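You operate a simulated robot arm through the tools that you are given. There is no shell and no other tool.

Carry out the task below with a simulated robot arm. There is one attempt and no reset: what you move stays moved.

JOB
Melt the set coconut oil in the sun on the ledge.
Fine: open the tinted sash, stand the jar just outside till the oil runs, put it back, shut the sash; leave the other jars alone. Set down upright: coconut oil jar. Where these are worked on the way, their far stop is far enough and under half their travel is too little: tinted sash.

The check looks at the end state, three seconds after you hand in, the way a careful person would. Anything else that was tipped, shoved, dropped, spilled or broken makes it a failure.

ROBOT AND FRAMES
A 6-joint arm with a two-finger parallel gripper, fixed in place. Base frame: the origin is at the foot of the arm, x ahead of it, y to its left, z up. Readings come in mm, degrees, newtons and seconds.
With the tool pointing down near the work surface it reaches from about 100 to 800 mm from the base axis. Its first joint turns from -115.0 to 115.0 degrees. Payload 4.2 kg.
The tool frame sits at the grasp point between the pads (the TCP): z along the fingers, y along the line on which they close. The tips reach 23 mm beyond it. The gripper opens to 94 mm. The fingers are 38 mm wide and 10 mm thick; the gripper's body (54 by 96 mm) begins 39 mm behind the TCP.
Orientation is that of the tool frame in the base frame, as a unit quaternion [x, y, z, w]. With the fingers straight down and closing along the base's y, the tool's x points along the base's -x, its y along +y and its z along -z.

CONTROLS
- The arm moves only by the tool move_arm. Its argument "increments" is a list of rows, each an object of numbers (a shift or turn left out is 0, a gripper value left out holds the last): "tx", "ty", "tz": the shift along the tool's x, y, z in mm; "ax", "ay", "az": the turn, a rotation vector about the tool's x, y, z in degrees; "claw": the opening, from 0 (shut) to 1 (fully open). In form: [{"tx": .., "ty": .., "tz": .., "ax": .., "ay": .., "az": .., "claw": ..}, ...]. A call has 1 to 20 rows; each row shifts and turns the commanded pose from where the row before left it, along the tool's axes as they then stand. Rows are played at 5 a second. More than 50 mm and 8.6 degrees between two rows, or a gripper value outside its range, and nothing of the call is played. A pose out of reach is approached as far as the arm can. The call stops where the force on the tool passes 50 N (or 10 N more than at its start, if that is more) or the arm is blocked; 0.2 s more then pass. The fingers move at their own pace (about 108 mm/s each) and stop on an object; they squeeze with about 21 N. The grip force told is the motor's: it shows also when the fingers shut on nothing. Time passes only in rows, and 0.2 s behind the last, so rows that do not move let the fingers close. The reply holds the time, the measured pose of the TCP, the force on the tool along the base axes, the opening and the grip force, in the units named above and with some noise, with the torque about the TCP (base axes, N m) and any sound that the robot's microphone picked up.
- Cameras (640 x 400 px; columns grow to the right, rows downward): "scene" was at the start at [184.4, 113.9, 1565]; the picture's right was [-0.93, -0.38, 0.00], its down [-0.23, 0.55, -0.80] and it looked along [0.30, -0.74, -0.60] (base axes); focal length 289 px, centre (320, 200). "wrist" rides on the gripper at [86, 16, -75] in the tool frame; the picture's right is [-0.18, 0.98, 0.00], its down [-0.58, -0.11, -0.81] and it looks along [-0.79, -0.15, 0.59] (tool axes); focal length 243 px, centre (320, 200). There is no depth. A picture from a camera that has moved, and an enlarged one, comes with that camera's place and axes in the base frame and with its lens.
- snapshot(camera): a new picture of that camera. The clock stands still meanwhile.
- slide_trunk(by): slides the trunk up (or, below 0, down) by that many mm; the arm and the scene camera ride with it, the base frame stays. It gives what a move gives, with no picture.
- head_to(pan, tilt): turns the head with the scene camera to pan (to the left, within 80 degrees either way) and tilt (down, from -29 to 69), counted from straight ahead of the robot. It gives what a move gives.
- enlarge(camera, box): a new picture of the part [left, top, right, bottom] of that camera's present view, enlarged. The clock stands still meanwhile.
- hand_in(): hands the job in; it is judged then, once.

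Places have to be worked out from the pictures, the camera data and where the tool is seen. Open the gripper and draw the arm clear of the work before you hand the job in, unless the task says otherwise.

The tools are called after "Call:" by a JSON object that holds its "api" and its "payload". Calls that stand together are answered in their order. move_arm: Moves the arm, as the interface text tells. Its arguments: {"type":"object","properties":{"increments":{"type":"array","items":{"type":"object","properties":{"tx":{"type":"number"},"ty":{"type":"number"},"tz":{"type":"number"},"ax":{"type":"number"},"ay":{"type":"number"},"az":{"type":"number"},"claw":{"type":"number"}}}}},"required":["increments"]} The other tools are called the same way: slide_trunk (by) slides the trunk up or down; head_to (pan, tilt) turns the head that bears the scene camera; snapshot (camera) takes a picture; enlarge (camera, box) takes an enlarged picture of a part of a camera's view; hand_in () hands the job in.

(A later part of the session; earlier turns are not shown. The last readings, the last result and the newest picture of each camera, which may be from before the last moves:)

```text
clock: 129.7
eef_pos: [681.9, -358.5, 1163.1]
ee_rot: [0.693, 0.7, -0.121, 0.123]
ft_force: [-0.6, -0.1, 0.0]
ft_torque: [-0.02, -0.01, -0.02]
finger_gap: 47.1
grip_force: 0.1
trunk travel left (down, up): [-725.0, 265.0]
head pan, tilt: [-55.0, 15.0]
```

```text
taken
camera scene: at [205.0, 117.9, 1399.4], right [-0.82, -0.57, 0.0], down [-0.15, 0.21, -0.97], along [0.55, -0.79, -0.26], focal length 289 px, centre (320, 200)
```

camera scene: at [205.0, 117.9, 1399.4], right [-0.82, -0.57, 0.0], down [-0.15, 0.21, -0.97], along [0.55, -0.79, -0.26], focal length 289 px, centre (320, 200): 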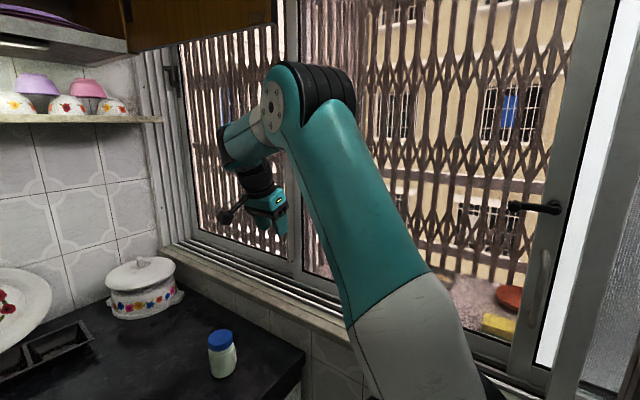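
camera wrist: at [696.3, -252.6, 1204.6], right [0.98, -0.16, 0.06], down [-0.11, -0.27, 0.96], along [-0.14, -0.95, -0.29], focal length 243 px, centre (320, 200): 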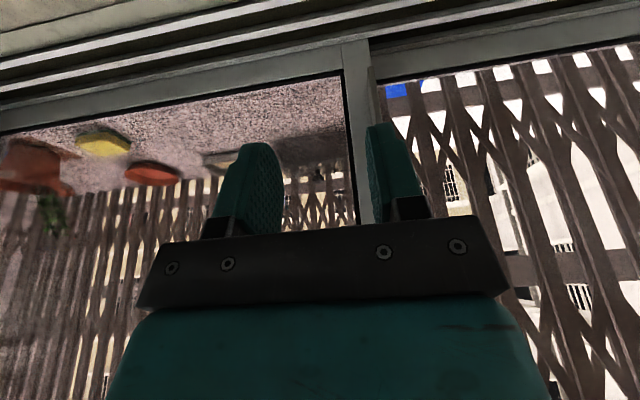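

The tinted sash is clearly distinguishable now. I'll increase the tilt to ~40° and line up at x≈725 in front of the lip.

Call:
{"api": "move_arm", "payload": {"increments": [{"ay": -7}, {"ay": -7}, {"ay": -6}, {"ty": 22}, {"ty": 22}]}}

Call:
{"api": "snapshot", "payload": {"camera": "wrist"}}

Call:
{"api": "enlarge", "payload": {"camera": "wrist", "box": [200, 0, 480, 230]}}

```text
clock: 130.9
eef_pos: [725.9, -358.1, 1165.0]
ee_rot: [0.662, 0.667, -0.24, 0.243]
ft_force: [-0.1, 0.5, 0.1]
ft_torque: [-0.02, 0.0, 0.0]
finger_gap: 47.2
grip_force: 0.0
trunk travel left (down, up): [-725.0, 265.0]
head pan, tilt: [-55.0, 15.0]
```

```text
taken
camera wrist: at [740.9, -243.5, 1166.1], right [0.98, -0.13, 0.12], down [-0.11, 0.07, 0.99], along [-0.14, -0.99, 0.06], focal length 243 px, centre (320, 200)
```

wrist: 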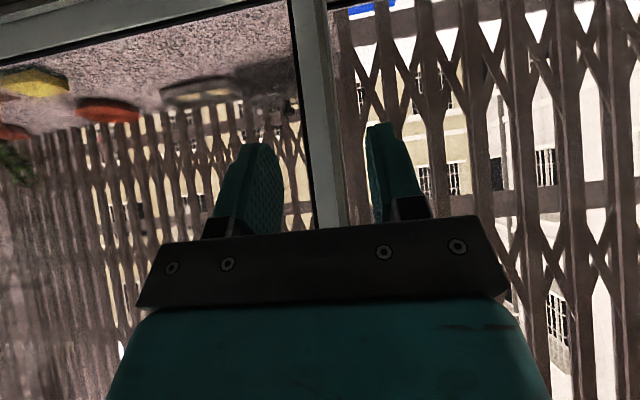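

```text
1.74 times, centred on (340, 115) of wrist
camera zoom: at [740.9, -243.5, 1166.1], right [0.98, -0.13, 0.12], down [-0.11, 0.07, 0.99], along [-0.14, -0.99, 0.06], focal length 422 px, centre (285, 348)
```

zoom: 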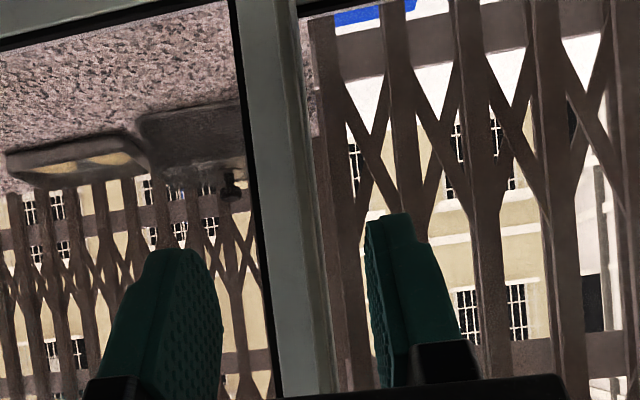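

I'll open fully and advance toward the lip, straddling it, to about y≈-455, then creep.

Call:
{"api": "move_arm", "payload": {"increments": [{"claw": 1, "ty": -3}, {"claw": 1}, {"tx": -18.5, "tz": 15.5}, {"tx": -18.5, "tz": 15.5}, {"tx": -18.5, "tz": 15.5}, {"tx": -15, "tz": 12.5}]}}

Call:
{"api": "snapshot", "payload": {"camera": "wrist"}}

```text
clock: 132.3
eef_pos: [723.6, -449.5, 1162.4]
ee_rot: [0.661, 0.668, -0.24, 0.242]
ft_force: [0.2, -0.2, -0.4]
ft_torque: [-0.02, -0.01, 0.0]
finger_gap: 94.1
grip_force: 0.1
trunk travel left (down, up): [-725.0, 265.0]
head pan, tilt: [-55.0, 15.0]
```

```text
taken
camera wrist: at [738.3, -335.1, 1164.5], right [0.98, -0.13, 0.12], down [-0.11, 0.07, 0.99], along [-0.14, -0.99, 0.05], focal length 243 px, centre (320, 200)
```

wrist: 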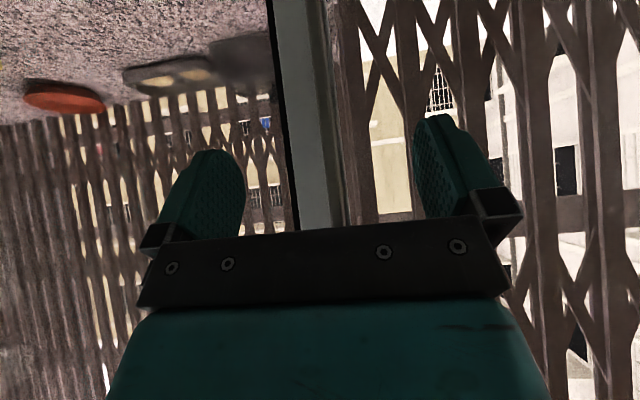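

Call:
{"api": "enlarge", "payload": {"camera": "wrist", "box": [230, 0, 430, 230]}}

Call:
{"api": "enlarge", "payload": {"camera": "scene", "box": [200, 130, 400, 330]}}

```text
1.74 times, centred on (330, 115) of wrist
camera zoom: at [738.3, -335.1, 1164.5], right [0.98, -0.13, 0.12], down [-0.11, 0.07, 0.99], along [-0.14, -0.99, 0.05], focal length 422 px, centre (303, 348)
```

zoom: 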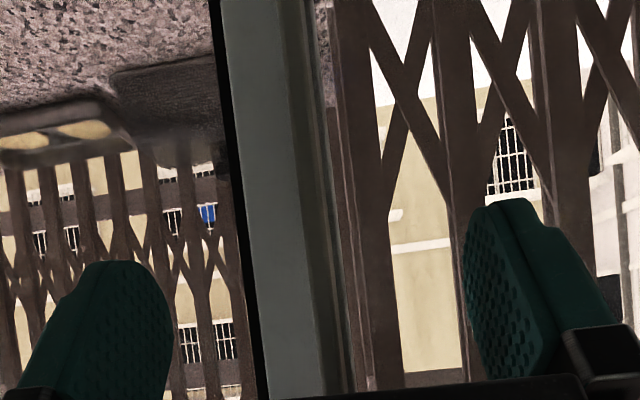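

```text
2.00 times, centred on (300, 230) of scene
camera zoom: at [205.0, 118.2, 1399.4], right [-0.82, -0.57, 0.0], down [-0.15, 0.21, -0.97], along [0.55, -0.79, -0.26], focal length 579 px, centre (360, 140)
```

zoom: 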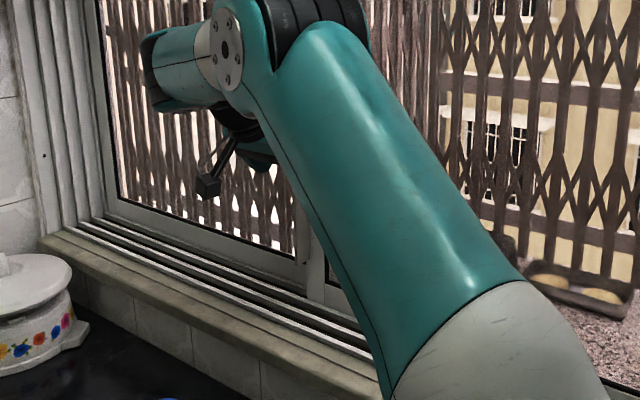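

The lip spans x≈722–735 between the fingers. Creeping forward 20 mm, watching for contact with the stile face.

Call:
{"api": "move_arm", "payload": {"increments": [{"tx": -3.8, "tz": 3.2, "ty": 1.5}, {"tx": -3.8, "tz": 3.2, "ty": 1.5}, {"tx": -3.8, "tz": 3.2, "ty": 1.5}, {"tx": -3.8, "tz": 3.2}]}}

Call:
{"api": "snapshot", "payload": {"camera": "wrist"}}

```text
clock: 133.1
eef_pos: [727.0, -455.7, 1164.0]
ee_rot: [0.663, 0.668, -0.238, 0.24]
ft_force: [-16.3, 36.0, 3.6]
ft_torque: [-2.42, -1.04, -0.23]
finger_gap: 94.1
grip_force: 0.0
trunk travel left (down, up): [-725.0, 265.0]
head pan, tilt: [-55.0, 15.0]
stopped in row 3: the force on the tool passed its limit at 60 N (the readings are from after the stop); the commanded pose is now the measured one
```

```text
taken
camera wrist: at [742.4, -341.5, 1166.3], right [0.98, -0.14, 0.12], down [-0.11, 0.06, 0.99], along [-0.14, -0.99, 0.05], focal length 243 px, centre (320, 200)
```

wrist: 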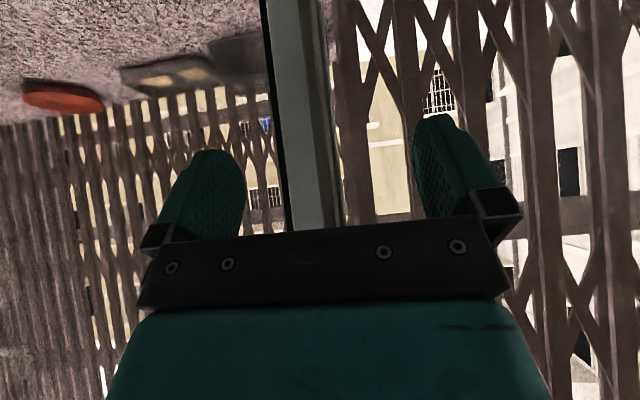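

The gripper body has touched the lip's inner edge (so the lip reaches y≈-450 and is already well between the fingers). I'll back off 4 mm and then test sliding it gently toward +x.

Call:
{"api": "move_arm", "payload": {"increments": [{"tx": 3.5, "tz": -3}]}}

Call:
{"api": "move_arm", "payload": {"increments": [{"ty": 10}, {"ty": 10}, {"ty": 10}, {"ty": 10}]}}

Call:
{"api": "snapshot", "payload": {"camera": "wrist"}}

```text
clock: 133.5
eef_pos: [726.7, -456.3, 1161.6]
ee_rot: [0.663, 0.667, -0.24, 0.241]
ft_force: [-2.5, 16.8, 8.8]
ft_torque: [-1.12, -0.16, -0.05]
finger_gap: 94.0
grip_force: 0.2
trunk travel left (down, up): [-725.0, 265.0]
head pan, tilt: [-55.0, 15.0]
```

```text
clock: 134.5
eef_pos: [765.1, -455.4, 1161.8]
ee_rot: [0.663, 0.668, -0.239, 0.24]
ft_force: [-0.4, -0.2, 1.1]
ft_torque: [0.02, -0.02, 0.01]
finger_gap: 93.9
grip_force: 0.0
trunk travel left (down, up): [-725.0, 265.0]
head pan, tilt: [-55.0, 15.0]
```

```text
taken
camera wrist: at [780.9, -340.4, 1163.8], right [0.98, -0.14, 0.12], down [-0.11, 0.06, 0.99], along [-0.14, -0.99, 0.05], focal length 243 px, centre (320, 200)
```

wrist: 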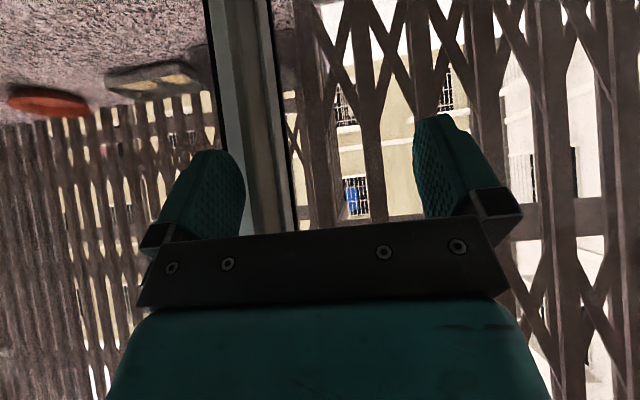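

Call:
{"api": "enlarge", "payload": {"camera": "wrist", "box": [180, 0, 360, 235]}}

```text
1.70 times, centred on (270, 118) of wrist
camera zoom: at [780.9, -340.4, 1163.8], right [0.98, -0.14, 0.12], down [-0.11, 0.06, 0.99], along [-0.14, -0.99, 0.05], focal length 413 px, centre (405, 340)
```

zoom: 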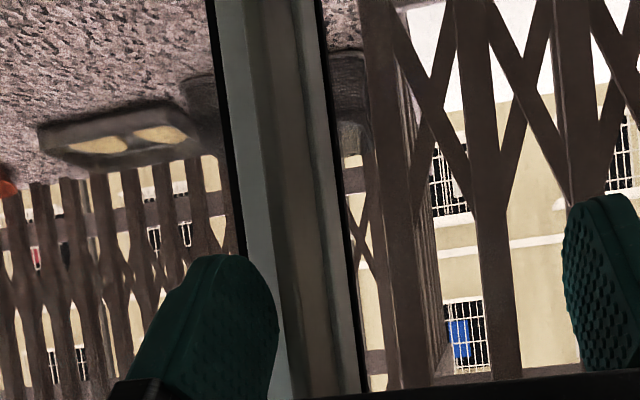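

The right finger is just about to meet the lip's right side (x≈722). Continuing +x in small steps to test if the tinted sash slides that way.

Call:
{"api": "move_arm", "payload": {"increments": [{"ty": 5}, {"ty": 5}, {"ty": 5}]}}

Call:
{"api": "move_arm", "payload": {"increments": [{"ty": 8}, {"ty": 8}]}}

Call:
{"api": "snapshot", "payload": {"camera": "wrist"}}

```text
clock: 135.3
eef_pos: [766.0, -455.3, 1161.5]
ee_rot: [0.663, 0.667, -0.24, 0.239]
ft_force: [-0.3, -0.2, -0.5]
ft_torque: [-0.01, 0.01, 0.02]
finger_gap: 94.0
grip_force: 0.1
out of reach, approached as far as the arm can: row 1, 2, 3
trunk travel left (down, up): [-725.0, 265.0]
head pan, tilt: [-55.0, 15.0]
```

```text
clock: 135.9
eef_pos: [766.7, -454.7, 1160.9]
ee_rot: [0.663, 0.668, -0.239, 0.239]
ft_force: [-0.3, -0.4, 0.0]
ft_torque: [-0.01, -0.01, 0.0]
finger_gap: 94.2
grip_force: 0.1
out of reach, approached as far as the arm can: row 1, 2
trunk travel left (down, up): [-725.0, 265.0]
head pan, tilt: [-55.0, 15.0]
```

```text
taken
camera wrist: at [781.3, -340.0, 1163.5], right [0.98, -0.14, 0.12], down [-0.11, 0.06, 0.99], along [-0.14, -0.99, 0.05], focal length 243 px, centre (320, 200)
```

wrist: 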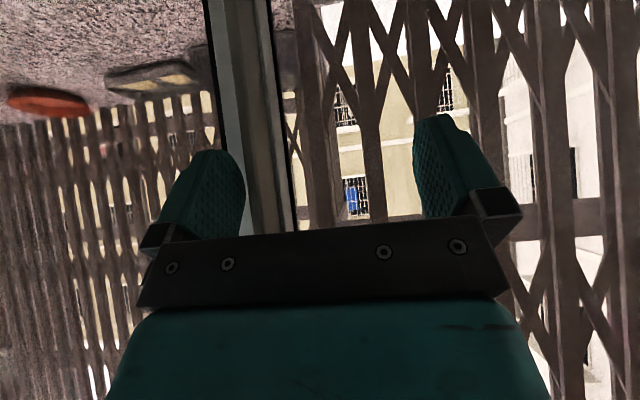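

I'm at the arm's maximum reach here, so the tinted sash must open the other way (to the right, −x). I'll move −x so the left finger pushes the lip.

Call:
{"api": "move_arm", "payload": {"increments": [{"ty": -15}, {"ty": -15}, {"ty": -15}, {"ty": -15}, {"ty": -8}, {"ty": -6}]}}

Call:
{"api": "move_arm", "payload": {"increments": [{"ty": -8}, {"ty": -8}, {"ty": -8}]}}

Call:
{"api": "snapshot", "payload": {"camera": "wrist"}}

```text
clock: 137.3
eef_pos: [693.0, -454.4, 1161.0]
ee_rot: [0.663, 0.667, -0.24, 0.239]
ft_force: [-0.3, 0.0, -0.2]
ft_torque: [0.03, 0.0, 0.0]
finger_gap: 94.0
grip_force: 0.1
trunk travel left (down, up): [-725.0, 265.0]
head pan, tilt: [-55.0, 15.0]
```

```text
clock: 138.1
eef_pos: [667.6, -453.7, 1159.7]
ee_rot: [0.663, 0.668, -0.239, 0.239]
ft_force: [5.0, 1.1, 0.9]
ft_torque: [0.02, -0.22, 0.13]
finger_gap: 94.0
grip_force: 0.1
trunk travel left (down, up): [-725.0, 265.0]
head pan, tilt: [-55.0, 15.0]
```

```text
taken
camera wrist: at [682.6, -339.5, 1162.6], right [0.98, -0.14, 0.11], down [-0.11, 0.06, 0.99], along [-0.14, -0.99, 0.05], focal length 243 px, centre (320, 200)
```

wrist: 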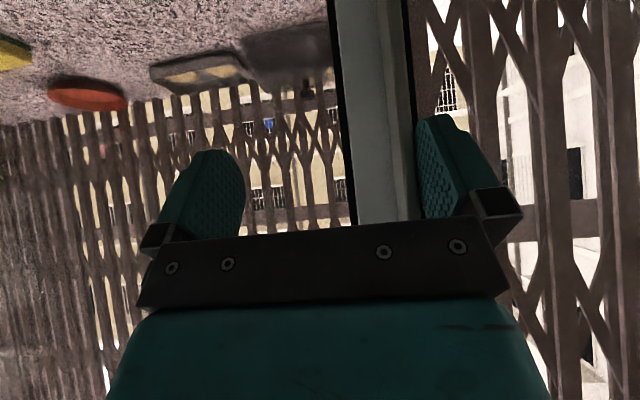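

The left finger is pushing the lip (5 N) and the tinted sash is moving right. Continuing.

Call:
{"api": "move_arm", "payload": {"increments": [{"ty": -12}, {"ty": -16}, {"ty": -16}, {"ty": -16}, {"ty": -16}, {"ty": -16}, {"ty": -16}, {"ty": -16}, {"ty": -16}, {"ty": -16}]}}

Call:
{"api": "snapshot", "payload": {"camera": "wrist"}}

Call:
{"api": "snapshot", "payload": {"camera": "scene"}}

```text
clock: 140.3
eef_pos: [509.7, -454.8, 1160.3]
ee_rot: [0.664, 0.666, -0.24, 0.238]
ft_force: [-0.4, 0.2, -0.7]
ft_torque: [0.0, 0.02, 0.01]
finger_gap: 93.9
grip_force: 0.1
trunk travel left (down, up): [-725.0, 265.0]
head pan, tilt: [-55.0, 15.0]
```

```text
taken
camera wrist: at [525.7, -340.6, 1162.4], right [0.98, -0.14, 0.11], down [-0.1, 0.06, 0.99], along [-0.15, -0.99, 0.05], focal length 243 px, centre (320, 200)
```

wrist: 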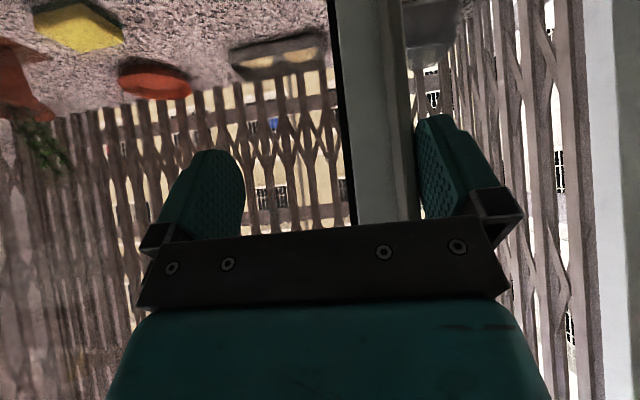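

```text
taken
camera scene: at [205.1, 118.0, 1399.4], right [-0.82, -0.57, 0.0], down [-0.15, 0.21, -0.97], along [0.55, -0.79, -0.26], focal length 289 px, centre (320, 200)
```

scene: 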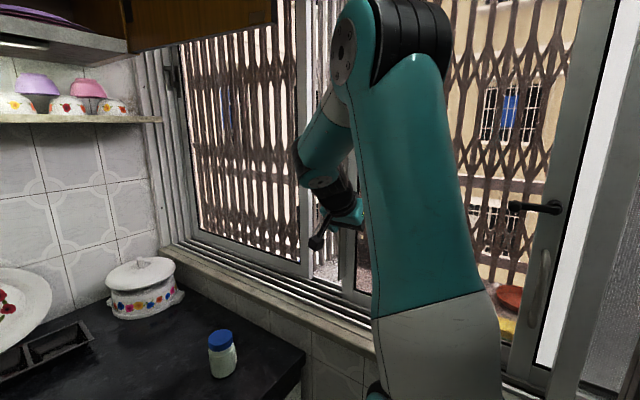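

The tinted sash is opening — outside right of it is bright and untinted. Keep pushing toward the far stop.

Call:
{"api": "move_arm", "payload": {"increments": [{"ty": -14}, {"ty": -16}, {"ty": -16}, {"ty": -16}, {"ty": -16}, {"ty": -16}, {"ty": -16}, {"ty": -16}, {"ty": -16}, {"ty": -16}]}}

Call:
{"api": "snapshot", "payload": {"camera": "wrist"}}

```text
clock: 142.5
eef_pos: [351.5, -457.2, 1161.8]
ee_rot: [0.664, 0.666, -0.241, 0.238]
ft_force: [0.0, 0.9, 0.9]
ft_torque: [0.0, 0.0, 0.0]
finger_gap: 93.7
grip_force: 0.0
trunk travel left (down, up): [-725.0, 265.0]
head pan, tilt: [-55.0, 15.0]
```

```text
taken
camera wrist: at [367.3, -341.7, 1164.2], right [0.98, -0.14, 0.11], down [-0.1, 0.07, 0.99], along [-0.15, -0.99, 0.05], focal length 243 px, centre (320, 200)
```

wrist: 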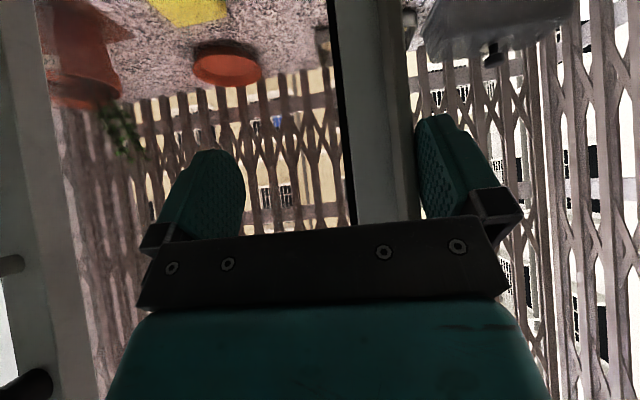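

Open ~337 mm so far. Continuing more slowly until the far stop is felt.

Call:
{"api": "move_arm", "payload": {"increments": [{"ty": -10}, {"ty": -12}, {"ty": -12}, {"ty": -12}, {"ty": -12}]}}

Call:
{"api": "move_arm", "payload": {"increments": [{"ty": -7}, {"ty": -7}, {"ty": -7}, {"ty": -7}]}}

Call:
{"api": "snapshot", "payload": {"camera": "wrist"}}

```text
clock: 143.7
eef_pos: [295.5, -455.7, 1161.7]
ee_rot: [0.664, 0.667, -0.24, 0.238]
ft_force: [-0.2, 0.6, 0.0]
ft_torque: [-0.01, 0.0, 0.0]
finger_gap: 94.3
grip_force: 0.1
trunk travel left (down, up): [-725.0, 265.0]
head pan, tilt: [-55.0, 15.0]
```

```text
clock: 144.7
eef_pos: [266.9, -456.6, 1162.6]
ee_rot: [0.663, 0.668, -0.239, 0.239]
ft_force: [3.7, 0.3, 1.2]
ft_torque: [0.0, -0.16, 0.03]
finger_gap: 94.2
grip_force: 0.1
trunk travel left (down, up): [-725.0, 265.0]
head pan, tilt: [-55.0, 15.0]
```

```text
taken
camera wrist: at [282.5, -341.3, 1164.6], right [0.98, -0.14, 0.11], down [-0.11, 0.06, 0.99], along [-0.14, -0.99, 0.05], focal length 243 px, centre (320, 200)
```

wrist: 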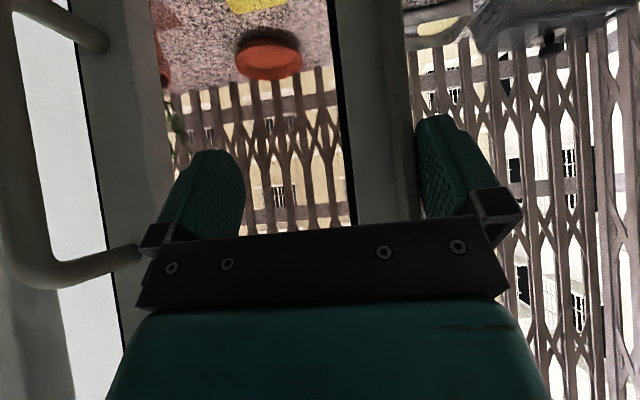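

The tinted sash is open by ~420 mm (well over half), with the lip at x≈300. I'll release contact and back the gripper out inward.

Call:
{"api": "move_arm", "payload": {"increments": [{"ty": 8}, {"tx": 15, "tz": -13}, {"tx": 15, "tz": -13}, {"tx": 15, "tz": -13}, {"ty": 40}, {"ty": 40}, {"ty": 40}]}}

Call:
{"api": "snapshot", "payload": {"camera": "wrist"}}

Call:
{"api": "snapshot", "payload": {"camera": "scene"}}

```text
clock: 146.3
eef_pos: [395.8, -402.5, 1166.9]
ee_rot: [0.664, 0.667, -0.24, 0.239]
ft_force: [-0.3, 0.7, -0.4]
ft_torque: [0.01, -0.04, 0.02]
finger_gap: 94.2
grip_force: 0.1
out of reach, approached as far as the arm can: row 4
trunk travel left (down, up): [-725.0, 265.0]
head pan, tilt: [-55.0, 15.0]
```

```text
taken
camera wrist: at [410.6, -287.3, 1169.2], right [0.98, -0.14, 0.12], down [-0.11, 0.06, 0.99], along [-0.14, -0.99, 0.05], focal length 243 px, centre (320, 200)
```

wrist: 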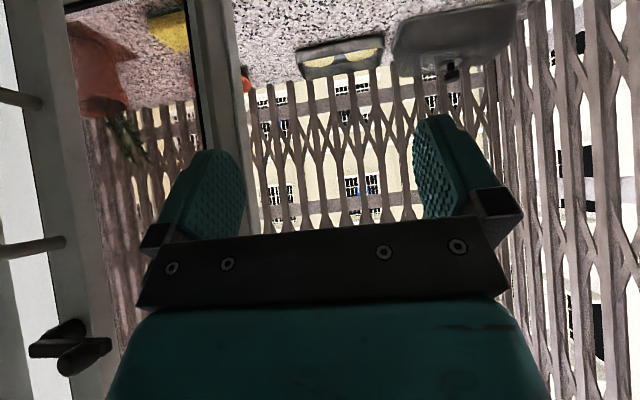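

```text
taken
camera scene: at [204.5, 118.3, 1399.5], right [-0.82, -0.57, 0.0], down [-0.15, 0.21, -0.97], along [0.55, -0.79, -0.26], focal length 289 px, centre (320, 200)
```

scene: 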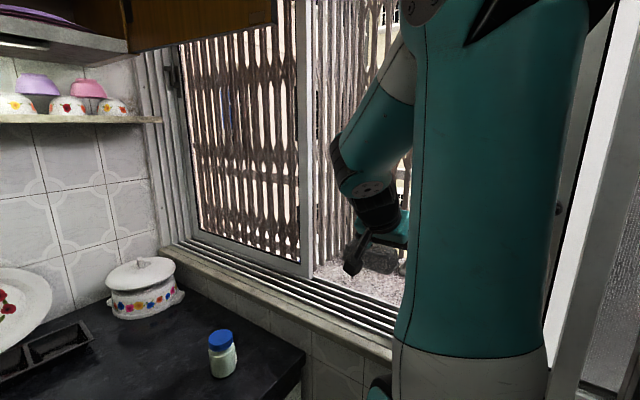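

The window is open between x≈315 and ≈700 with a clear strip of ledge near y≈-620. Now I'll bring the tool vertical and go toward the jar.

Call:
{"api": "move_arm", "payload": {"increments": [{"tx": 15, "tz": -13, "ty": 30}, {"tx": 15, "tz": -13, "ty": 30}, {"tx": 15, "tz": -13, "ty": 30}, {"ay": 8}, {"ay": 8}, {"ay": 8}, {"ay": 8}, {"ay": 8}]}}

Call:
{"api": "head_to", "payload": {"pan": -35, "tilt": 35}}

Call:
{"api": "snapshot", "payload": {"camera": "scene"}}

```text
clock: 148.1
eef_pos: [487.6, -341.7, 1169.8]
ee_rot: [0.705, 0.709, 0.002, -0.003]
ft_force: [-0.1, 0.7, -0.1]
ft_torque: [-0.04, 0.0, 0.01]
finger_gap: 94.0
grip_force: 0.1
trunk travel left (down, up): [-725.0, 265.0]
head pan, tilt: [-55.0, 15.0]
```

```text
clock: 148.9
eef_pos: [486.4, -342.4, 1168.3]
ee_rot: [0.705, 0.709, 0.003, -0.003]
ft_force: [0.6, 0.2, -0.1]
ft_torque: [-0.01, -0.01, -0.02]
finger_gap: 94.0
grip_force: 0.0
trunk travel left (down, up): [-725.0, 265.0]
head pan, tilt: [-35.0, 35.0]
```

```text
taken
camera scene: at [223.6, 144.1, 1367.5], right [-0.57, -0.82, 0.0], down [-0.47, 0.33, -0.82], along [0.67, -0.47, -0.57], focal length 289 px, centre (320, 200)
```

scene: 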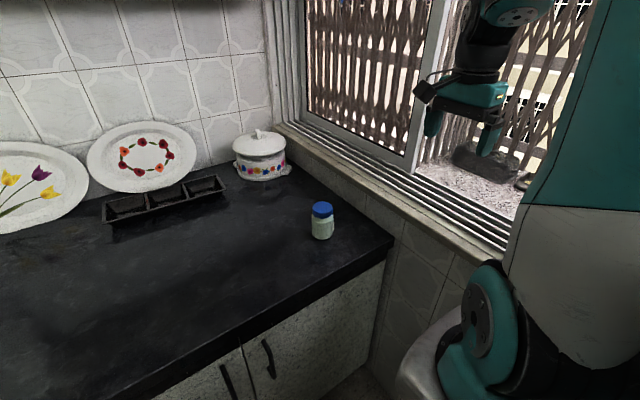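

The jar triangulates to (747, -230), lid top ≈888, counter ≈800. Moving above it with the tool vertical.

Call:
{"api": "move_arm", "payload": {"increments": [{"ty": 37, "tx": 16, "tz": 17}, {"ty": 37, "tx": 16, "tz": 17}, {"ty": 37, "tx": 16, "tz": 17}, {"ty": 37, "tx": 16, "tz": 17}, {"ty": 37, "tx": 16, "tz": 17}, {"ty": 37, "tx": 16, "tz": 17}, {"ty": 37, "tx": 16, "tz": 17}]}}

Call:
{"api": "snapshot", "payload": {"camera": "wrist"}}

Call:
{"api": "snapshot", "payload": {"camera": "scene"}}

```text
clock: 150.5
eef_pos: [746.1, -228.2, 1053.7]
ee_rot: [0.705, 0.709, 0.002, -0.002]
ft_force: [-0.8, -1.0, 2.0]
ft_torque: [0.0, -0.05, 0.0]
finger_gap: 94.0
grip_force: 0.1
trunk travel left (down, up): [-725.0, 265.0]
head pan, tilt: [-35.0, 35.0]
```

```text
taken
camera wrist: at [761.5, -141.4, 1129.0], right [0.98, -0.18, 0.0], down [-0.1, -0.59, 0.8], along [-0.15, -0.79, -0.6], focal length 243 px, centre (320, 200)
```

wrist: 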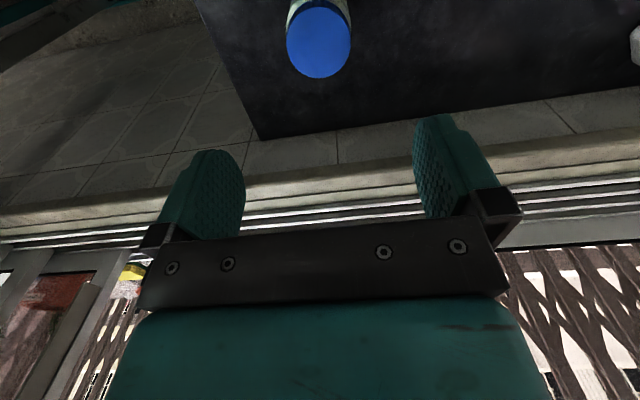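

```text
taken
camera scene: at [223.0, 144.1, 1367.5], right [-0.57, -0.82, 0.0], down [-0.47, 0.33, -0.82], along [0.67, -0.47, -0.57], focal length 289 px, centre (320, 200)
```

scene: 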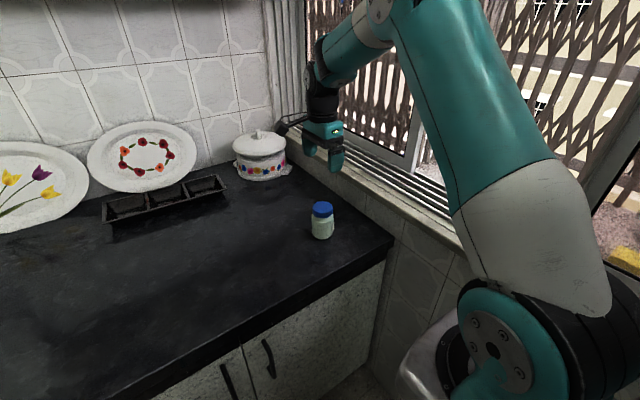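

The lid centre is at about (743, -226), nearly under the tool. Descending in stages with a small correction.

Call:
{"api": "move_arm", "payload": {"increments": [{"tz": 25, "tx": 2, "ty": -2.5}, {"tz": 25}, {"tz": 25}, {"tz": 25}]}}

Call:
{"api": "snapshot", "payload": {"camera": "wrist"}}

```text
clock: 151.5
eef_pos: [740.9, -226.0, 951.1]
ee_rot: [0.705, 0.709, 0.002, -0.003]
ft_force: [-0.9, 0.1, 0.4]
ft_torque: [0.0, 0.0, 0.0]
finger_gap: 94.0
grip_force: 0.0
trunk travel left (down, up): [-725.0, 265.0]
head pan, tilt: [-35.0, 35.0]
```

```text
taken
camera wrist: at [756.4, -138.8, 1026.2], right [0.98, -0.18, 0.0], down [-0.1, -0.59, 0.8], along [-0.15, -0.79, -0.6], focal length 243 px, centre (320, 200)
```

wrist: 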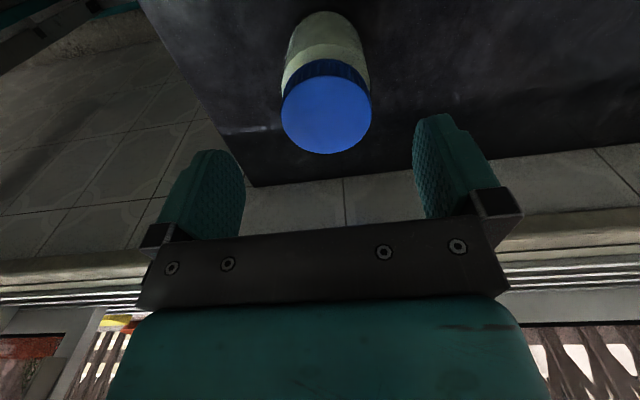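

Aligned within ~2 mm. Descending to z≈857 so the fingers take the jar body just below the lid.

Call:
{"api": "move_arm", "payload": {"increments": [{"tz": 24, "ty": 2.5}, {"tz": 24}, {"tz": 24}, {"tz": 22}]}}

Call:
{"api": "snapshot", "payload": {"camera": "wrist"}}

Call:
{"api": "enlarge", "payload": {"camera": "scene", "box": [270, 130, 390, 260]}}

```text
clock: 152.5
eef_pos: [744.6, -224.8, 859.3]
ee_rot: [0.705, 0.709, 0.001, -0.003]
ft_force: [-4.8, 0.6, 19.4]
ft_torque: [-0.36, -0.03, -0.08]
finger_gap: 93.9
grip_force: 0.0
trunk travel left (down, up): [-725.0, 265.0]
head pan, tilt: [-35.0, 35.0]
```

```text
taken
camera wrist: at [760.4, -138.6, 934.0], right [0.98, -0.18, 0.0], down [-0.11, -0.59, 0.8], along [-0.14, -0.79, -0.6], focal length 243 px, centre (320, 200)
```

wrist: 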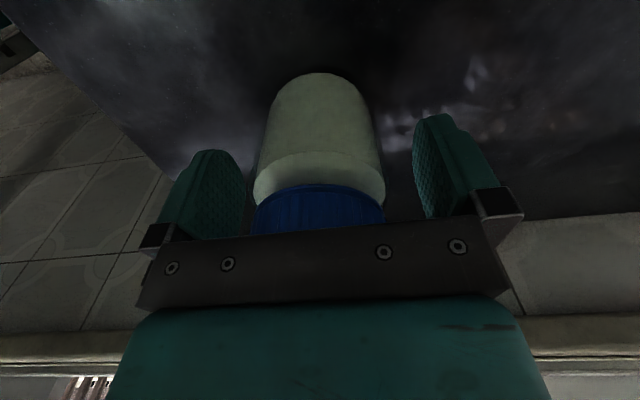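

```text
3.08 times, centred on (330, 195) of scene
camera zoom: at [222.8, 144.4, 1368.0], right [-0.57, -0.82, 0.0], down [-0.47, 0.33, -0.82], along [0.67, -0.47, -0.57], focal length 890 px, centre (289, 215)
```

zoom: 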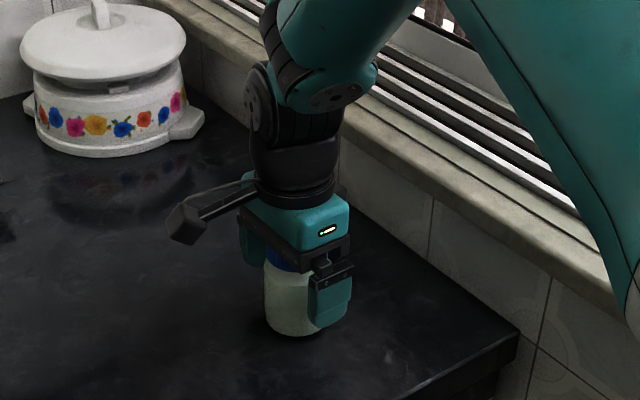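

The gripper body is resting on the lid (19 N), so the lid top is ≈898. I'll rise 8 mm and then close on the jar.

Call:
{"api": "move_arm", "payload": {"increments": [{"tz": -8}]}}

Call:
{"api": "move_arm", "payload": {"increments": [{"claw": 0.75}, {"claw": 0.7}, {"claw": 0.65}, {"claw": 0.6}]}}

```text
clock: 152.9
eef_pos: [743.0, -224.8, 865.1]
ee_rot: [0.705, 0.709, 0.002, -0.005]
ft_force: [-0.4, -0.6, -0.8]
ft_torque: [0.02, 0.0, -0.03]
finger_gap: 94.1
grip_force: 0.0
trunk travel left (down, up): [-725.0, 265.0]
head pan, tilt: [-35.0, 35.0]
```

```text
clock: 153.9
eef_pos: [744.9, -224.8, 864.9]
ee_rot: [0.706, 0.709, 0.001, -0.004]
ft_force: [-1.0, 0.7, -0.1]
ft_torque: [-0.01, 0.02, 0.01]
finger_gap: 65.3
grip_force: 21.0
trunk travel left (down, up): [-725.0, 265.0]
head pan, tilt: [-35.0, 35.0]
```

Gripped at 65 mm diameter. Lifting slowly to check hold.

Call:
{"api": "move_arm", "payload": {"increments": [{"claw": 0.4}, {"claw": 0.4}, {"tz": -8}, {"tz": -12}, {"tz": -15}]}}

Call:
{"api": "snapshot", "payload": {"camera": "wrist"}}

```text
clock: 155.1
eef_pos: [744.5, -224.0, 900.5]
ee_rot: [0.706, 0.709, 0.002, -0.004]
ft_force: [0.2, -0.6, -4.1]
ft_torque: [0.02, 0.02, -0.02]
finger_gap: 65.3
grip_force: 21.0
trunk travel left (down, up): [-725.0, 265.0]
head pan, tilt: [-35.0, 35.0]
```

```text
taken
camera wrist: at [759.9, -138.0, 974.9], right [0.98, -0.18, 0.0], down [-0.1, -0.59, 0.8], along [-0.15, -0.79, -0.6], focal length 243 px, centre (320, 200)
```

wrist: 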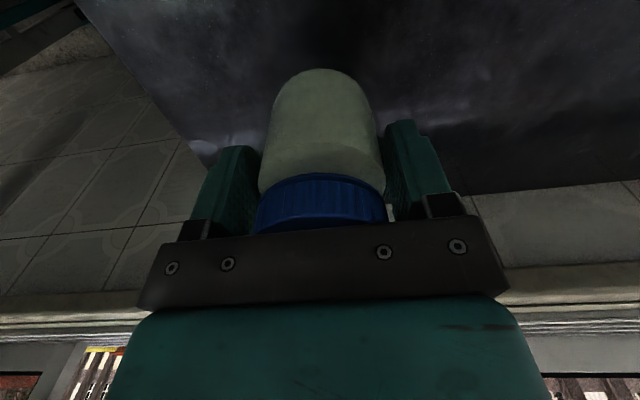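

The jar is held (≈0.4 kg). I'll raise the trunk 100 mm — it lifts the jar and gives the elbow clearance — then carry it up and toward the opening.

Call:
{"api": "slide_trunk", "payload": {"by": 100}}

Call:
{"api": "move_arm", "payload": {"increments": [{"tz": -25}, {"tz": -25}, {"tz": -25}, {"tz": -20}]}}

Call:
{"api": "move_arm", "payload": {"increments": [{"ty": -30, "tx": -17}, {"ty": -30, "tx": -17}, {"ty": -30, "tx": -17}, {"ty": -30, "tx": -17}, {"ty": -30, "tx": -17}, {"ty": -30, "tx": -17}, {"ty": -30, "tx": -17}]}}

Call:
{"api": "snapshot", "payload": {"camera": "wrist"}}

Call:
{"api": "snapshot", "payload": {"camera": "scene"}}

```text
clock: 156.4
eef_pos: [744.8, -224.8, 1000.6]
ee_rot: [0.705, 0.709, 0.001, -0.004]
ft_force: [-0.1, 0.8, -2.6]
ft_torque: [0.02, -0.03, -0.03]
finger_gap: 65.0
grip_force: 21.2
trunk travel left (down, up): [-825.0, 165.0]
head pan, tilt: [-35.0, 35.0]
```

```text
clock: 157.4
eef_pos: [743.6, -224.3, 1095.3]
ee_rot: [0.705, 0.709, 0.001, -0.004]
ft_force: [0.2, -0.2, -3.2]
ft_torque: [0.06, 0.01, 0.03]
finger_gap: 65.3
grip_force: 20.7
trunk travel left (down, up): [-825.0, 165.0]
head pan, tilt: [-35.0, 35.0]
```

```text
clock: 159.1
eef_pos: [534.1, -345.1, 1092.5]
ee_rot: [0.705, 0.709, 0.001, -0.004]
ft_force: [0.5, 0.7, -4.0]
ft_torque: [0.02, 0.01, 0.0]
finger_gap: 65.3
grip_force: 21.1
trunk travel left (down, up): [-825.0, 165.0]
head pan, tilt: [-35.0, 35.0]
```

```text
taken
camera wrist: at [549.6, -258.6, 1168.6], right [0.98, -0.18, 0.0], down [-0.1, -0.59, 0.8], along [-0.15, -0.79, -0.6], focal length 243 px, centre (320, 200)
```

wrist: 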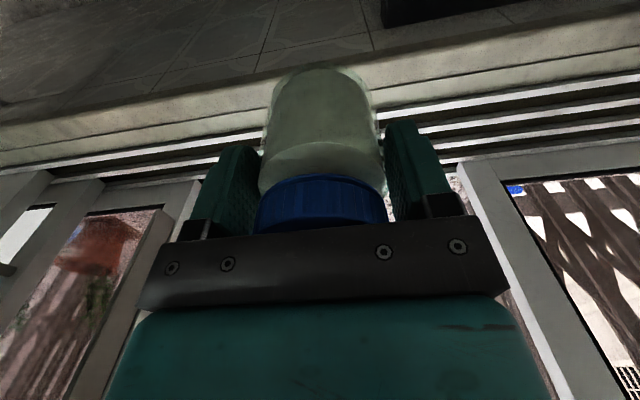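

```text
taken
camera scene: at [224.2, 144.3, 1467.3], right [-0.57, -0.82, 0.0], down [-0.47, 0.33, -0.82], along [0.67, -0.47, -0.57], focal length 289 px, centre (320, 200)
```

scene: 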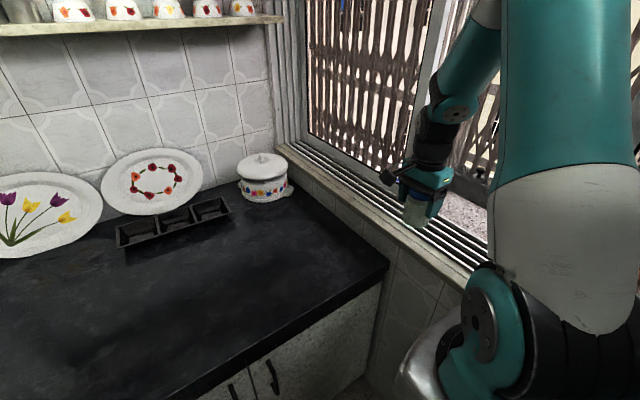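

The opening spans roughly x≈345–686 and the jar is at x=534, well above the tracks. Carrying it straight out through the opening.

Call:
{"api": "move_arm", "payload": {"increments": [{"tx": -30, "ty": -2}, {"tx": -30, "ty": -2}, {"tx": -30, "ty": -2}, {"tx": -30, "ty": -2}]}}

Call:
{"api": "snapshot", "payload": {"camera": "wrist"}}

Call:
{"api": "snapshot", "payload": {"camera": "scene"}}

```text
clock: 160.1
eef_pos: [526.1, -465.5, 1093.3]
ee_rot: [0.705, 0.709, 0.001, -0.005]
ft_force: [0.3, -0.3, -3.0]
ft_torque: [0.04, 0.01, -0.01]
finger_gap: 65.1
grip_force: 21.4
trunk travel left (down, up): [-825.0, 165.0]
head pan, tilt: [-35.0, 35.0]
```

```text
taken
camera wrist: at [541.7, -379.2, 1168.7], right [0.98, -0.18, 0.0], down [-0.1, -0.59, 0.8], along [-0.15, -0.79, -0.6], focal length 243 px, centre (320, 200)
```

wrist: 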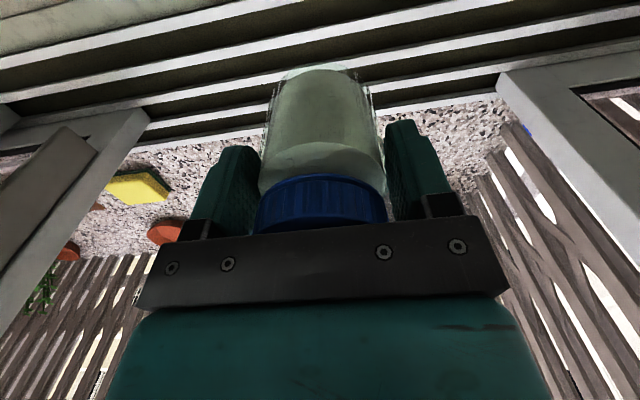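

```text
taken
camera scene: at [223.8, 144.4, 1467.3], right [-0.57, -0.82, 0.0], down [-0.47, 0.33, -0.82], along [0.67, -0.47, -0.57], focal length 289 px, centre (320, 200)
```

scene: 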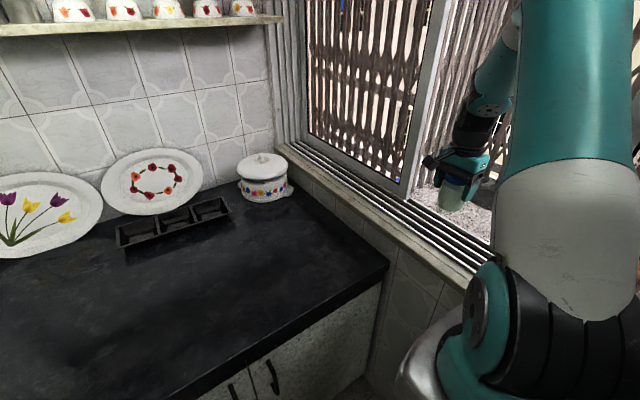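

Clear on both sides. Continuing out to y≈-590.

Call:
{"api": "move_arm", "payload": {"increments": [{"tx": -30}, {"tx": -30}, {"tx": -30}, {"tx": -33}]}}

Call:
{"api": "snapshot", "payload": {"camera": "wrist"}}

Call:
{"api": "head_to", "payload": {"pan": -60, "tilt": 25}}

Call:
{"api": "snapshot", "payload": {"camera": "scene"}}

```text
clock: 161.1
eef_pos: [528.6, -589.1, 1091.9]
ee_rot: [0.705, 0.709, 0.002, -0.005]
ft_force: [-0.1, 0.4, -4.5]
ft_torque: [0.01, 0.0, 0.0]
finger_gap: 65.3
grip_force: 20.8
trunk travel left (down, up): [-825.0, 165.0]
head pan, tilt: [-35.0, 35.0]
```

```text
taken
camera wrist: at [544.1, -502.5, 1167.2], right [0.98, -0.18, 0.0], down [-0.1, -0.59, 0.8], along [-0.15, -0.79, -0.6], focal length 243 px, centre (320, 200)
```

wrist: 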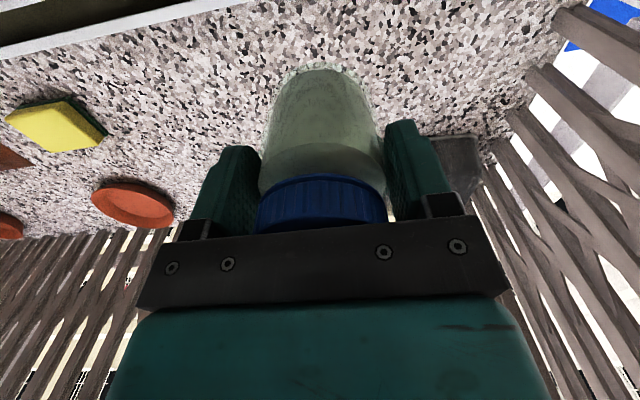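

```text
clock: 161.9
eef_pos: [528.3, -589.1, 1092.9]
ee_rot: [0.705, 0.709, 0.001, -0.003]
ft_force: [0.0, -0.2, -4.0]
ft_torque: [0.02, 0.0, 0.0]
finger_gap: 65.0
grip_force: 21.0
trunk travel left (down, up): [-825.0, 165.0]
head pan, tilt: [-60.0, 25.0]
```

```text
taken
camera scene: at [197.7, 114.7, 1483.1], right [-0.87, -0.5, 0.0], down [-0.21, 0.37, -0.91], along [0.45, -0.78, -0.42], focal length 289 px, centre (320, 200)
```

scene: 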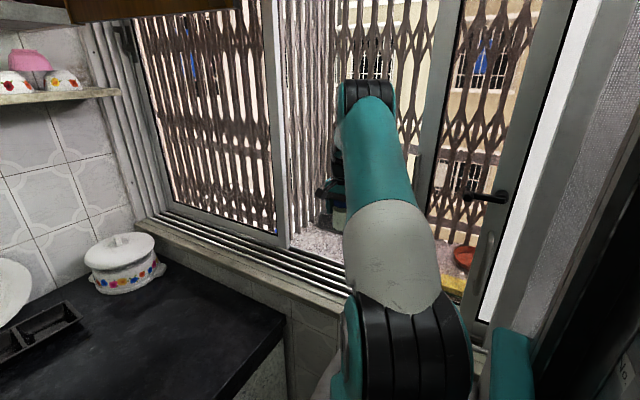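

The jar is over bare, sunlit granite with sponge, bowl, tray and box well away. Lowering toward the ledge, then creeping to contact.

Call:
{"api": "move_arm", "payload": {"increments": [{"tz": 25}, {"tz": 25}, {"tz": 25}, {"tz": 10}]}}

Call:
{"api": "snapshot", "payload": {"camera": "wrist"}}

```text
clock: 162.9
eef_pos: [527.8, -587.4, 1007.6]
ee_rot: [0.705, 0.709, 0.002, -0.003]
ft_force: [-0.8, -0.3, -3.5]
ft_torque: [0.0, -0.02, -0.03]
finger_gap: 65.3
grip_force: 20.9
trunk travel left (down, up): [-825.0, 165.0]
head pan, tilt: [-60.0, 25.0]
```

```text
taken
camera wrist: at [543.9, -501.7, 1082.8], right [0.98, -0.18, 0.0], down [-0.1, -0.59, 0.8], along [-0.15, -0.79, -0.6], focal length 243 px, centre (320, 200)
```

wrist: 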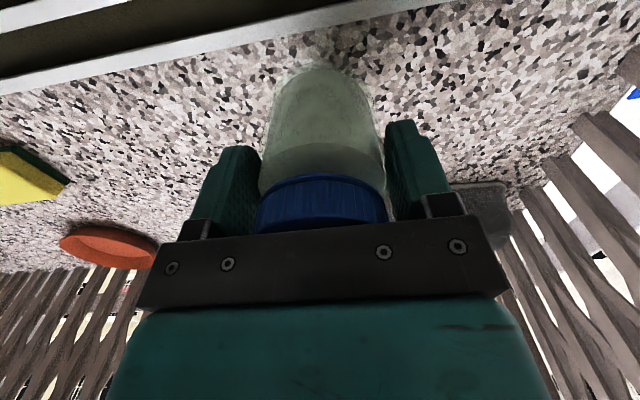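

Call:
{"api": "move_arm", "payload": {"increments": [{"tz": 5}, {"tz": 5}, {"tz": 4}]}}

Call:
{"api": "move_arm", "payload": {"increments": [{"tz": 3}, {"tz": 3}]}}

```text
clock: 163.7
eef_pos: [528.3, -589.5, 993.3]
ee_rot: [0.705, 0.709, 0.002, -0.003]
ft_force: [-0.4, 0.3, -4.2]
ft_torque: [0.01, 0.02, 0.02]
finger_gap: 65.6
grip_force: 20.9
trunk travel left (down, up): [-825.0, 165.0]
head pan, tilt: [-60.0, 25.0]
```

```text
clock: 164.3
eef_pos: [526.9, -587.5, 987.2]
ee_rot: [0.706, 0.708, 0.002, -0.005]
ft_force: [0.3, 0.0, -3.9]
ft_torque: [0.03, 0.03, 0.01]
finger_gap: 65.4
grip_force: 21.5
trunk travel left (down, up): [-825.0, 165.0]
head pan, tilt: [-60.0, 25.0]
```

Still free (only the jar's weight). Continuing down in 3 mm steps.

Call:
{"api": "move_arm", "payload": {"increments": [{"tz": 3}, {"tz": 3}]}}

Call:
{"api": "move_arm", "payload": {"increments": [{"tz": 3}]}}

Call:
{"api": "move_arm", "payload": {"increments": [{"tz": 3}]}}

```text
clock: 164.9
eef_pos: [528.1, -587.3, 982.0]
ee_rot: [0.705, 0.709, 0.002, -0.004]
ft_force: [0.7, 0.3, -3.7]
ft_torque: [0.03, -0.01, 0.0]
finger_gap: 65.2
grip_force: 20.9
trunk travel left (down, up): [-825.0, 165.0]
head pan, tilt: [-60.0, 25.0]
```

```text
clock: 165.3
eef_pos: [528.0, -587.5, 978.8]
ee_rot: [0.705, 0.71, 0.002, -0.003]
ft_force: [0.3, -0.2, -3.9]
ft_torque: [0.03, 0.02, 0.02]
finger_gap: 65.4
grip_force: 20.8
trunk travel left (down, up): [-825.0, 165.0]
head pan, tilt: [-60.0, 25.0]
```

```text
clock: 165.7
eef_pos: [527.9, -587.3, 975.1]
ee_rot: [0.705, 0.709, 0.002, -0.004]
ft_force: [0.0, 1.0, -4.2]
ft_torque: [0.06, 0.01, 0.02]
finger_gap: 65.3
grip_force: 21.2
trunk travel left (down, up): [-825.0, 165.0]
head pan, tilt: [-60.0, 25.0]
```

Call:
{"api": "move_arm", "payload": {"increments": [{"tz": 3}]}}

Call:
{"api": "move_arm", "payload": {"increments": [{"tz": 3}]}}

Call:
{"api": "move_arm", "payload": {"increments": [{"tz": 3}]}}

Call:
{"api": "snapshot", "payload": {"camera": "wrist"}}

```text
clock: 166.1
eef_pos: [526.4, -587.3, 972.1]
ee_rot: [0.706, 0.709, 0.001, -0.005]
ft_force: [0.9, -0.1, -3.7]
ft_torque: [0.05, 0.01, 0.01]
finger_gap: 65.4
grip_force: 21.1
trunk travel left (down, up): [-825.0, 165.0]
head pan, tilt: [-60.0, 25.0]
```

```text
clock: 166.5
eef_pos: [527.4, -587.4, 968.6]
ee_rot: [0.705, 0.709, 0.002, -0.005]
ft_force: [-0.3, 1.3, -3.5]
ft_torque: [-0.04, 0.03, 0.02]
finger_gap: 65.0
grip_force: 20.9
trunk travel left (down, up): [-825.0, 165.0]
head pan, tilt: [-60.0, 25.0]
```

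```text
clock: 166.9
eef_pos: [527.3, -587.2, 966.7]
ee_rot: [0.706, 0.709, 0.002, -0.003]
ft_force: [0.3, 0.3, -3.8]
ft_torque: [0.0, -0.03, 0.0]
finger_gap: 65.4
grip_force: 21.0
trunk travel left (down, up): [-825.0, 165.0]
head pan, tilt: [-60.0, 25.0]
```

```text
taken
camera wrist: at [543.6, -501.1, 1041.4], right [0.98, -0.18, 0.0], down [-0.1, -0.59, 0.8], along [-0.15, -0.79, -0.6], focal length 243 px, centre (320, 200)
```

wrist: 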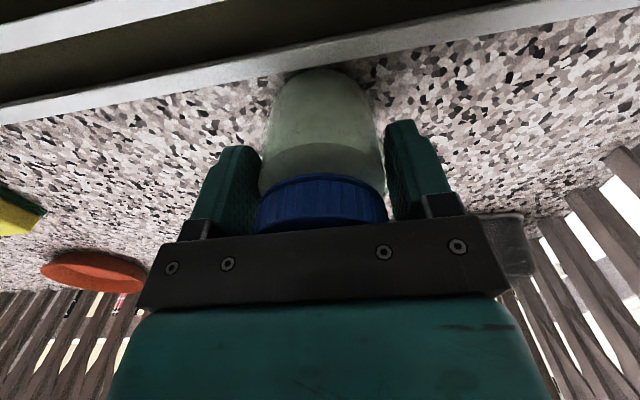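

No ledge contact yet, but the jar's inner side is very near the outer rail (≈5 mm). I'll shift 20 mm further out, then keep descending.

Call:
{"api": "move_arm", "payload": {"increments": [{"tx": -10}, {"tx": -10}]}}

Call:
{"api": "move_arm", "payload": {"increments": [{"tz": 3}, {"tz": 3}]}}

Call:
{"api": "move_arm", "payload": {"increments": [{"tz": 3}]}}

Call:
{"api": "snapshot", "payload": {"camera": "wrist"}}

```text
clock: 167.5
eef_pos: [528.1, -606.8, 965.8]
ee_rot: [0.705, 0.709, 0.002, -0.005]
ft_force: [0.7, -0.6, -2.8]
ft_torque: [0.0, -0.02, 0.0]
finger_gap: 65.3
grip_force: 20.6
trunk travel left (down, up): [-825.0, 165.0]
head pan, tilt: [-60.0, 25.0]
```

```text
clock: 168.1
eef_pos: [527.5, -607.9, 963.1]
ee_rot: [0.705, 0.709, 0.001, -0.001]
ft_force: [-3.0, 3.2, 19.0]
ft_torque: [-0.03, 0.05, 0.21]
finger_gap: 65.4
grip_force: 21.2
trunk travel left (down, up): [-825.0, 165.0]
head pan, tilt: [-60.0, 25.0]
```

```text
clock: 168.5
eef_pos: [527.9, -608.5, 958.6]
ee_rot: [0.706, 0.708, 0.001, -0.002]
ft_force: [-0.6, -1.1, 23.0]
ft_torque: [-0.15, 0.08, 0.15]
finger_gap: 65.2
grip_force: 20.8
trunk travel left (down, up): [-825.0, 165.0]
head pan, tilt: [-60.0, 25.0]
```

```text
taken
camera wrist: at [543.5, -520.9, 1033.9], right [0.98, -0.18, 0.0], down [-0.11, -0.58, 0.8], along [-0.14, -0.79, -0.59], focal length 243 px, centre (320, 200)
```

wrist: 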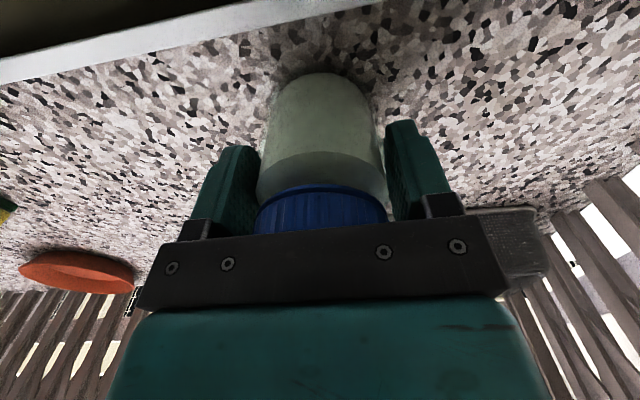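

Contact: the jar is resting on the ledge (Fz +20 N). Easing up slightly and opening the fingers.

Call:
{"api": "move_arm", "payload": {"increments": [{"tz": -2}, {"claw": 0.75}, {"claw": 0.85}, {"claw": 1}, {"claw": 1}]}}

Call:
{"api": "snapshot", "payload": {"camera": "wrist"}}

```text
clock: 169.7
eef_pos: [527.6, -607.9, 959.0]
ee_rot: [0.706, 0.709, 0.002, -0.003]
ft_force: [1.2, -4.2, 13.3]
ft_torque: [-0.09, 0.21, 0.09]
finger_gap: 93.9
grip_force: 0.1
trunk travel left (down, up): [-825.0, 165.0]
head pan, tilt: [-60.0, 25.0]
```

```text
taken
camera wrist: at [543.4, -520.8, 1034.2], right [0.98, -0.18, 0.0], down [-0.1, -0.59, 0.8], along [-0.15, -0.79, -0.6], focal length 243 px, centre (320, 200)
```

wrist: 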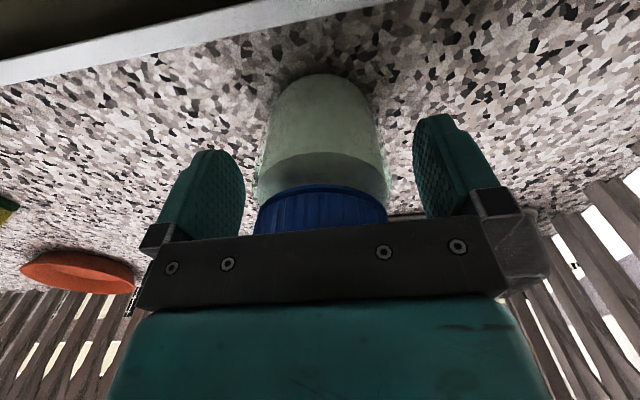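

The jar stands on the ledge (body was just touching the lid). Rising straight up clear of the jar.

Call:
{"api": "move_arm", "payload": {"increments": [{"tz": -10}, {"tz": -20}, {"tz": -25}, {"tz": -25}, {"tz": -25}]}}

Call:
{"api": "snapshot", "payload": {"camera": "wrist"}}

```text
clock: 170.9
eef_pos: [528.9, -608.4, 1062.8]
ee_rot: [0.705, 0.709, 0.003, -0.005]
ft_force: [-0.3, -0.1, 0.1]
ft_torque: [0.02, 0.01, 0.0]
finger_gap: 94.0
grip_force: 0.1
trunk travel left (down, up): [-825.0, 165.0]
head pan, tilt: [-60.0, 25.0]
```

```text
taken
camera wrist: at [544.0, -521.4, 1138.4], right [0.98, -0.18, 0.0], down [-0.1, -0.59, 0.8], along [-0.15, -0.79, -0.6], focal length 243 px, centre (320, 200)
```

wrist: 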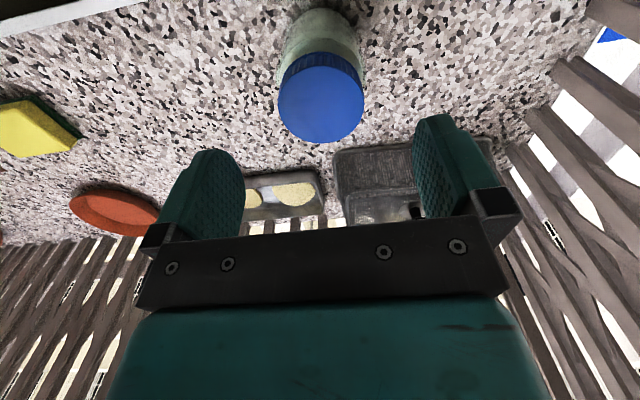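

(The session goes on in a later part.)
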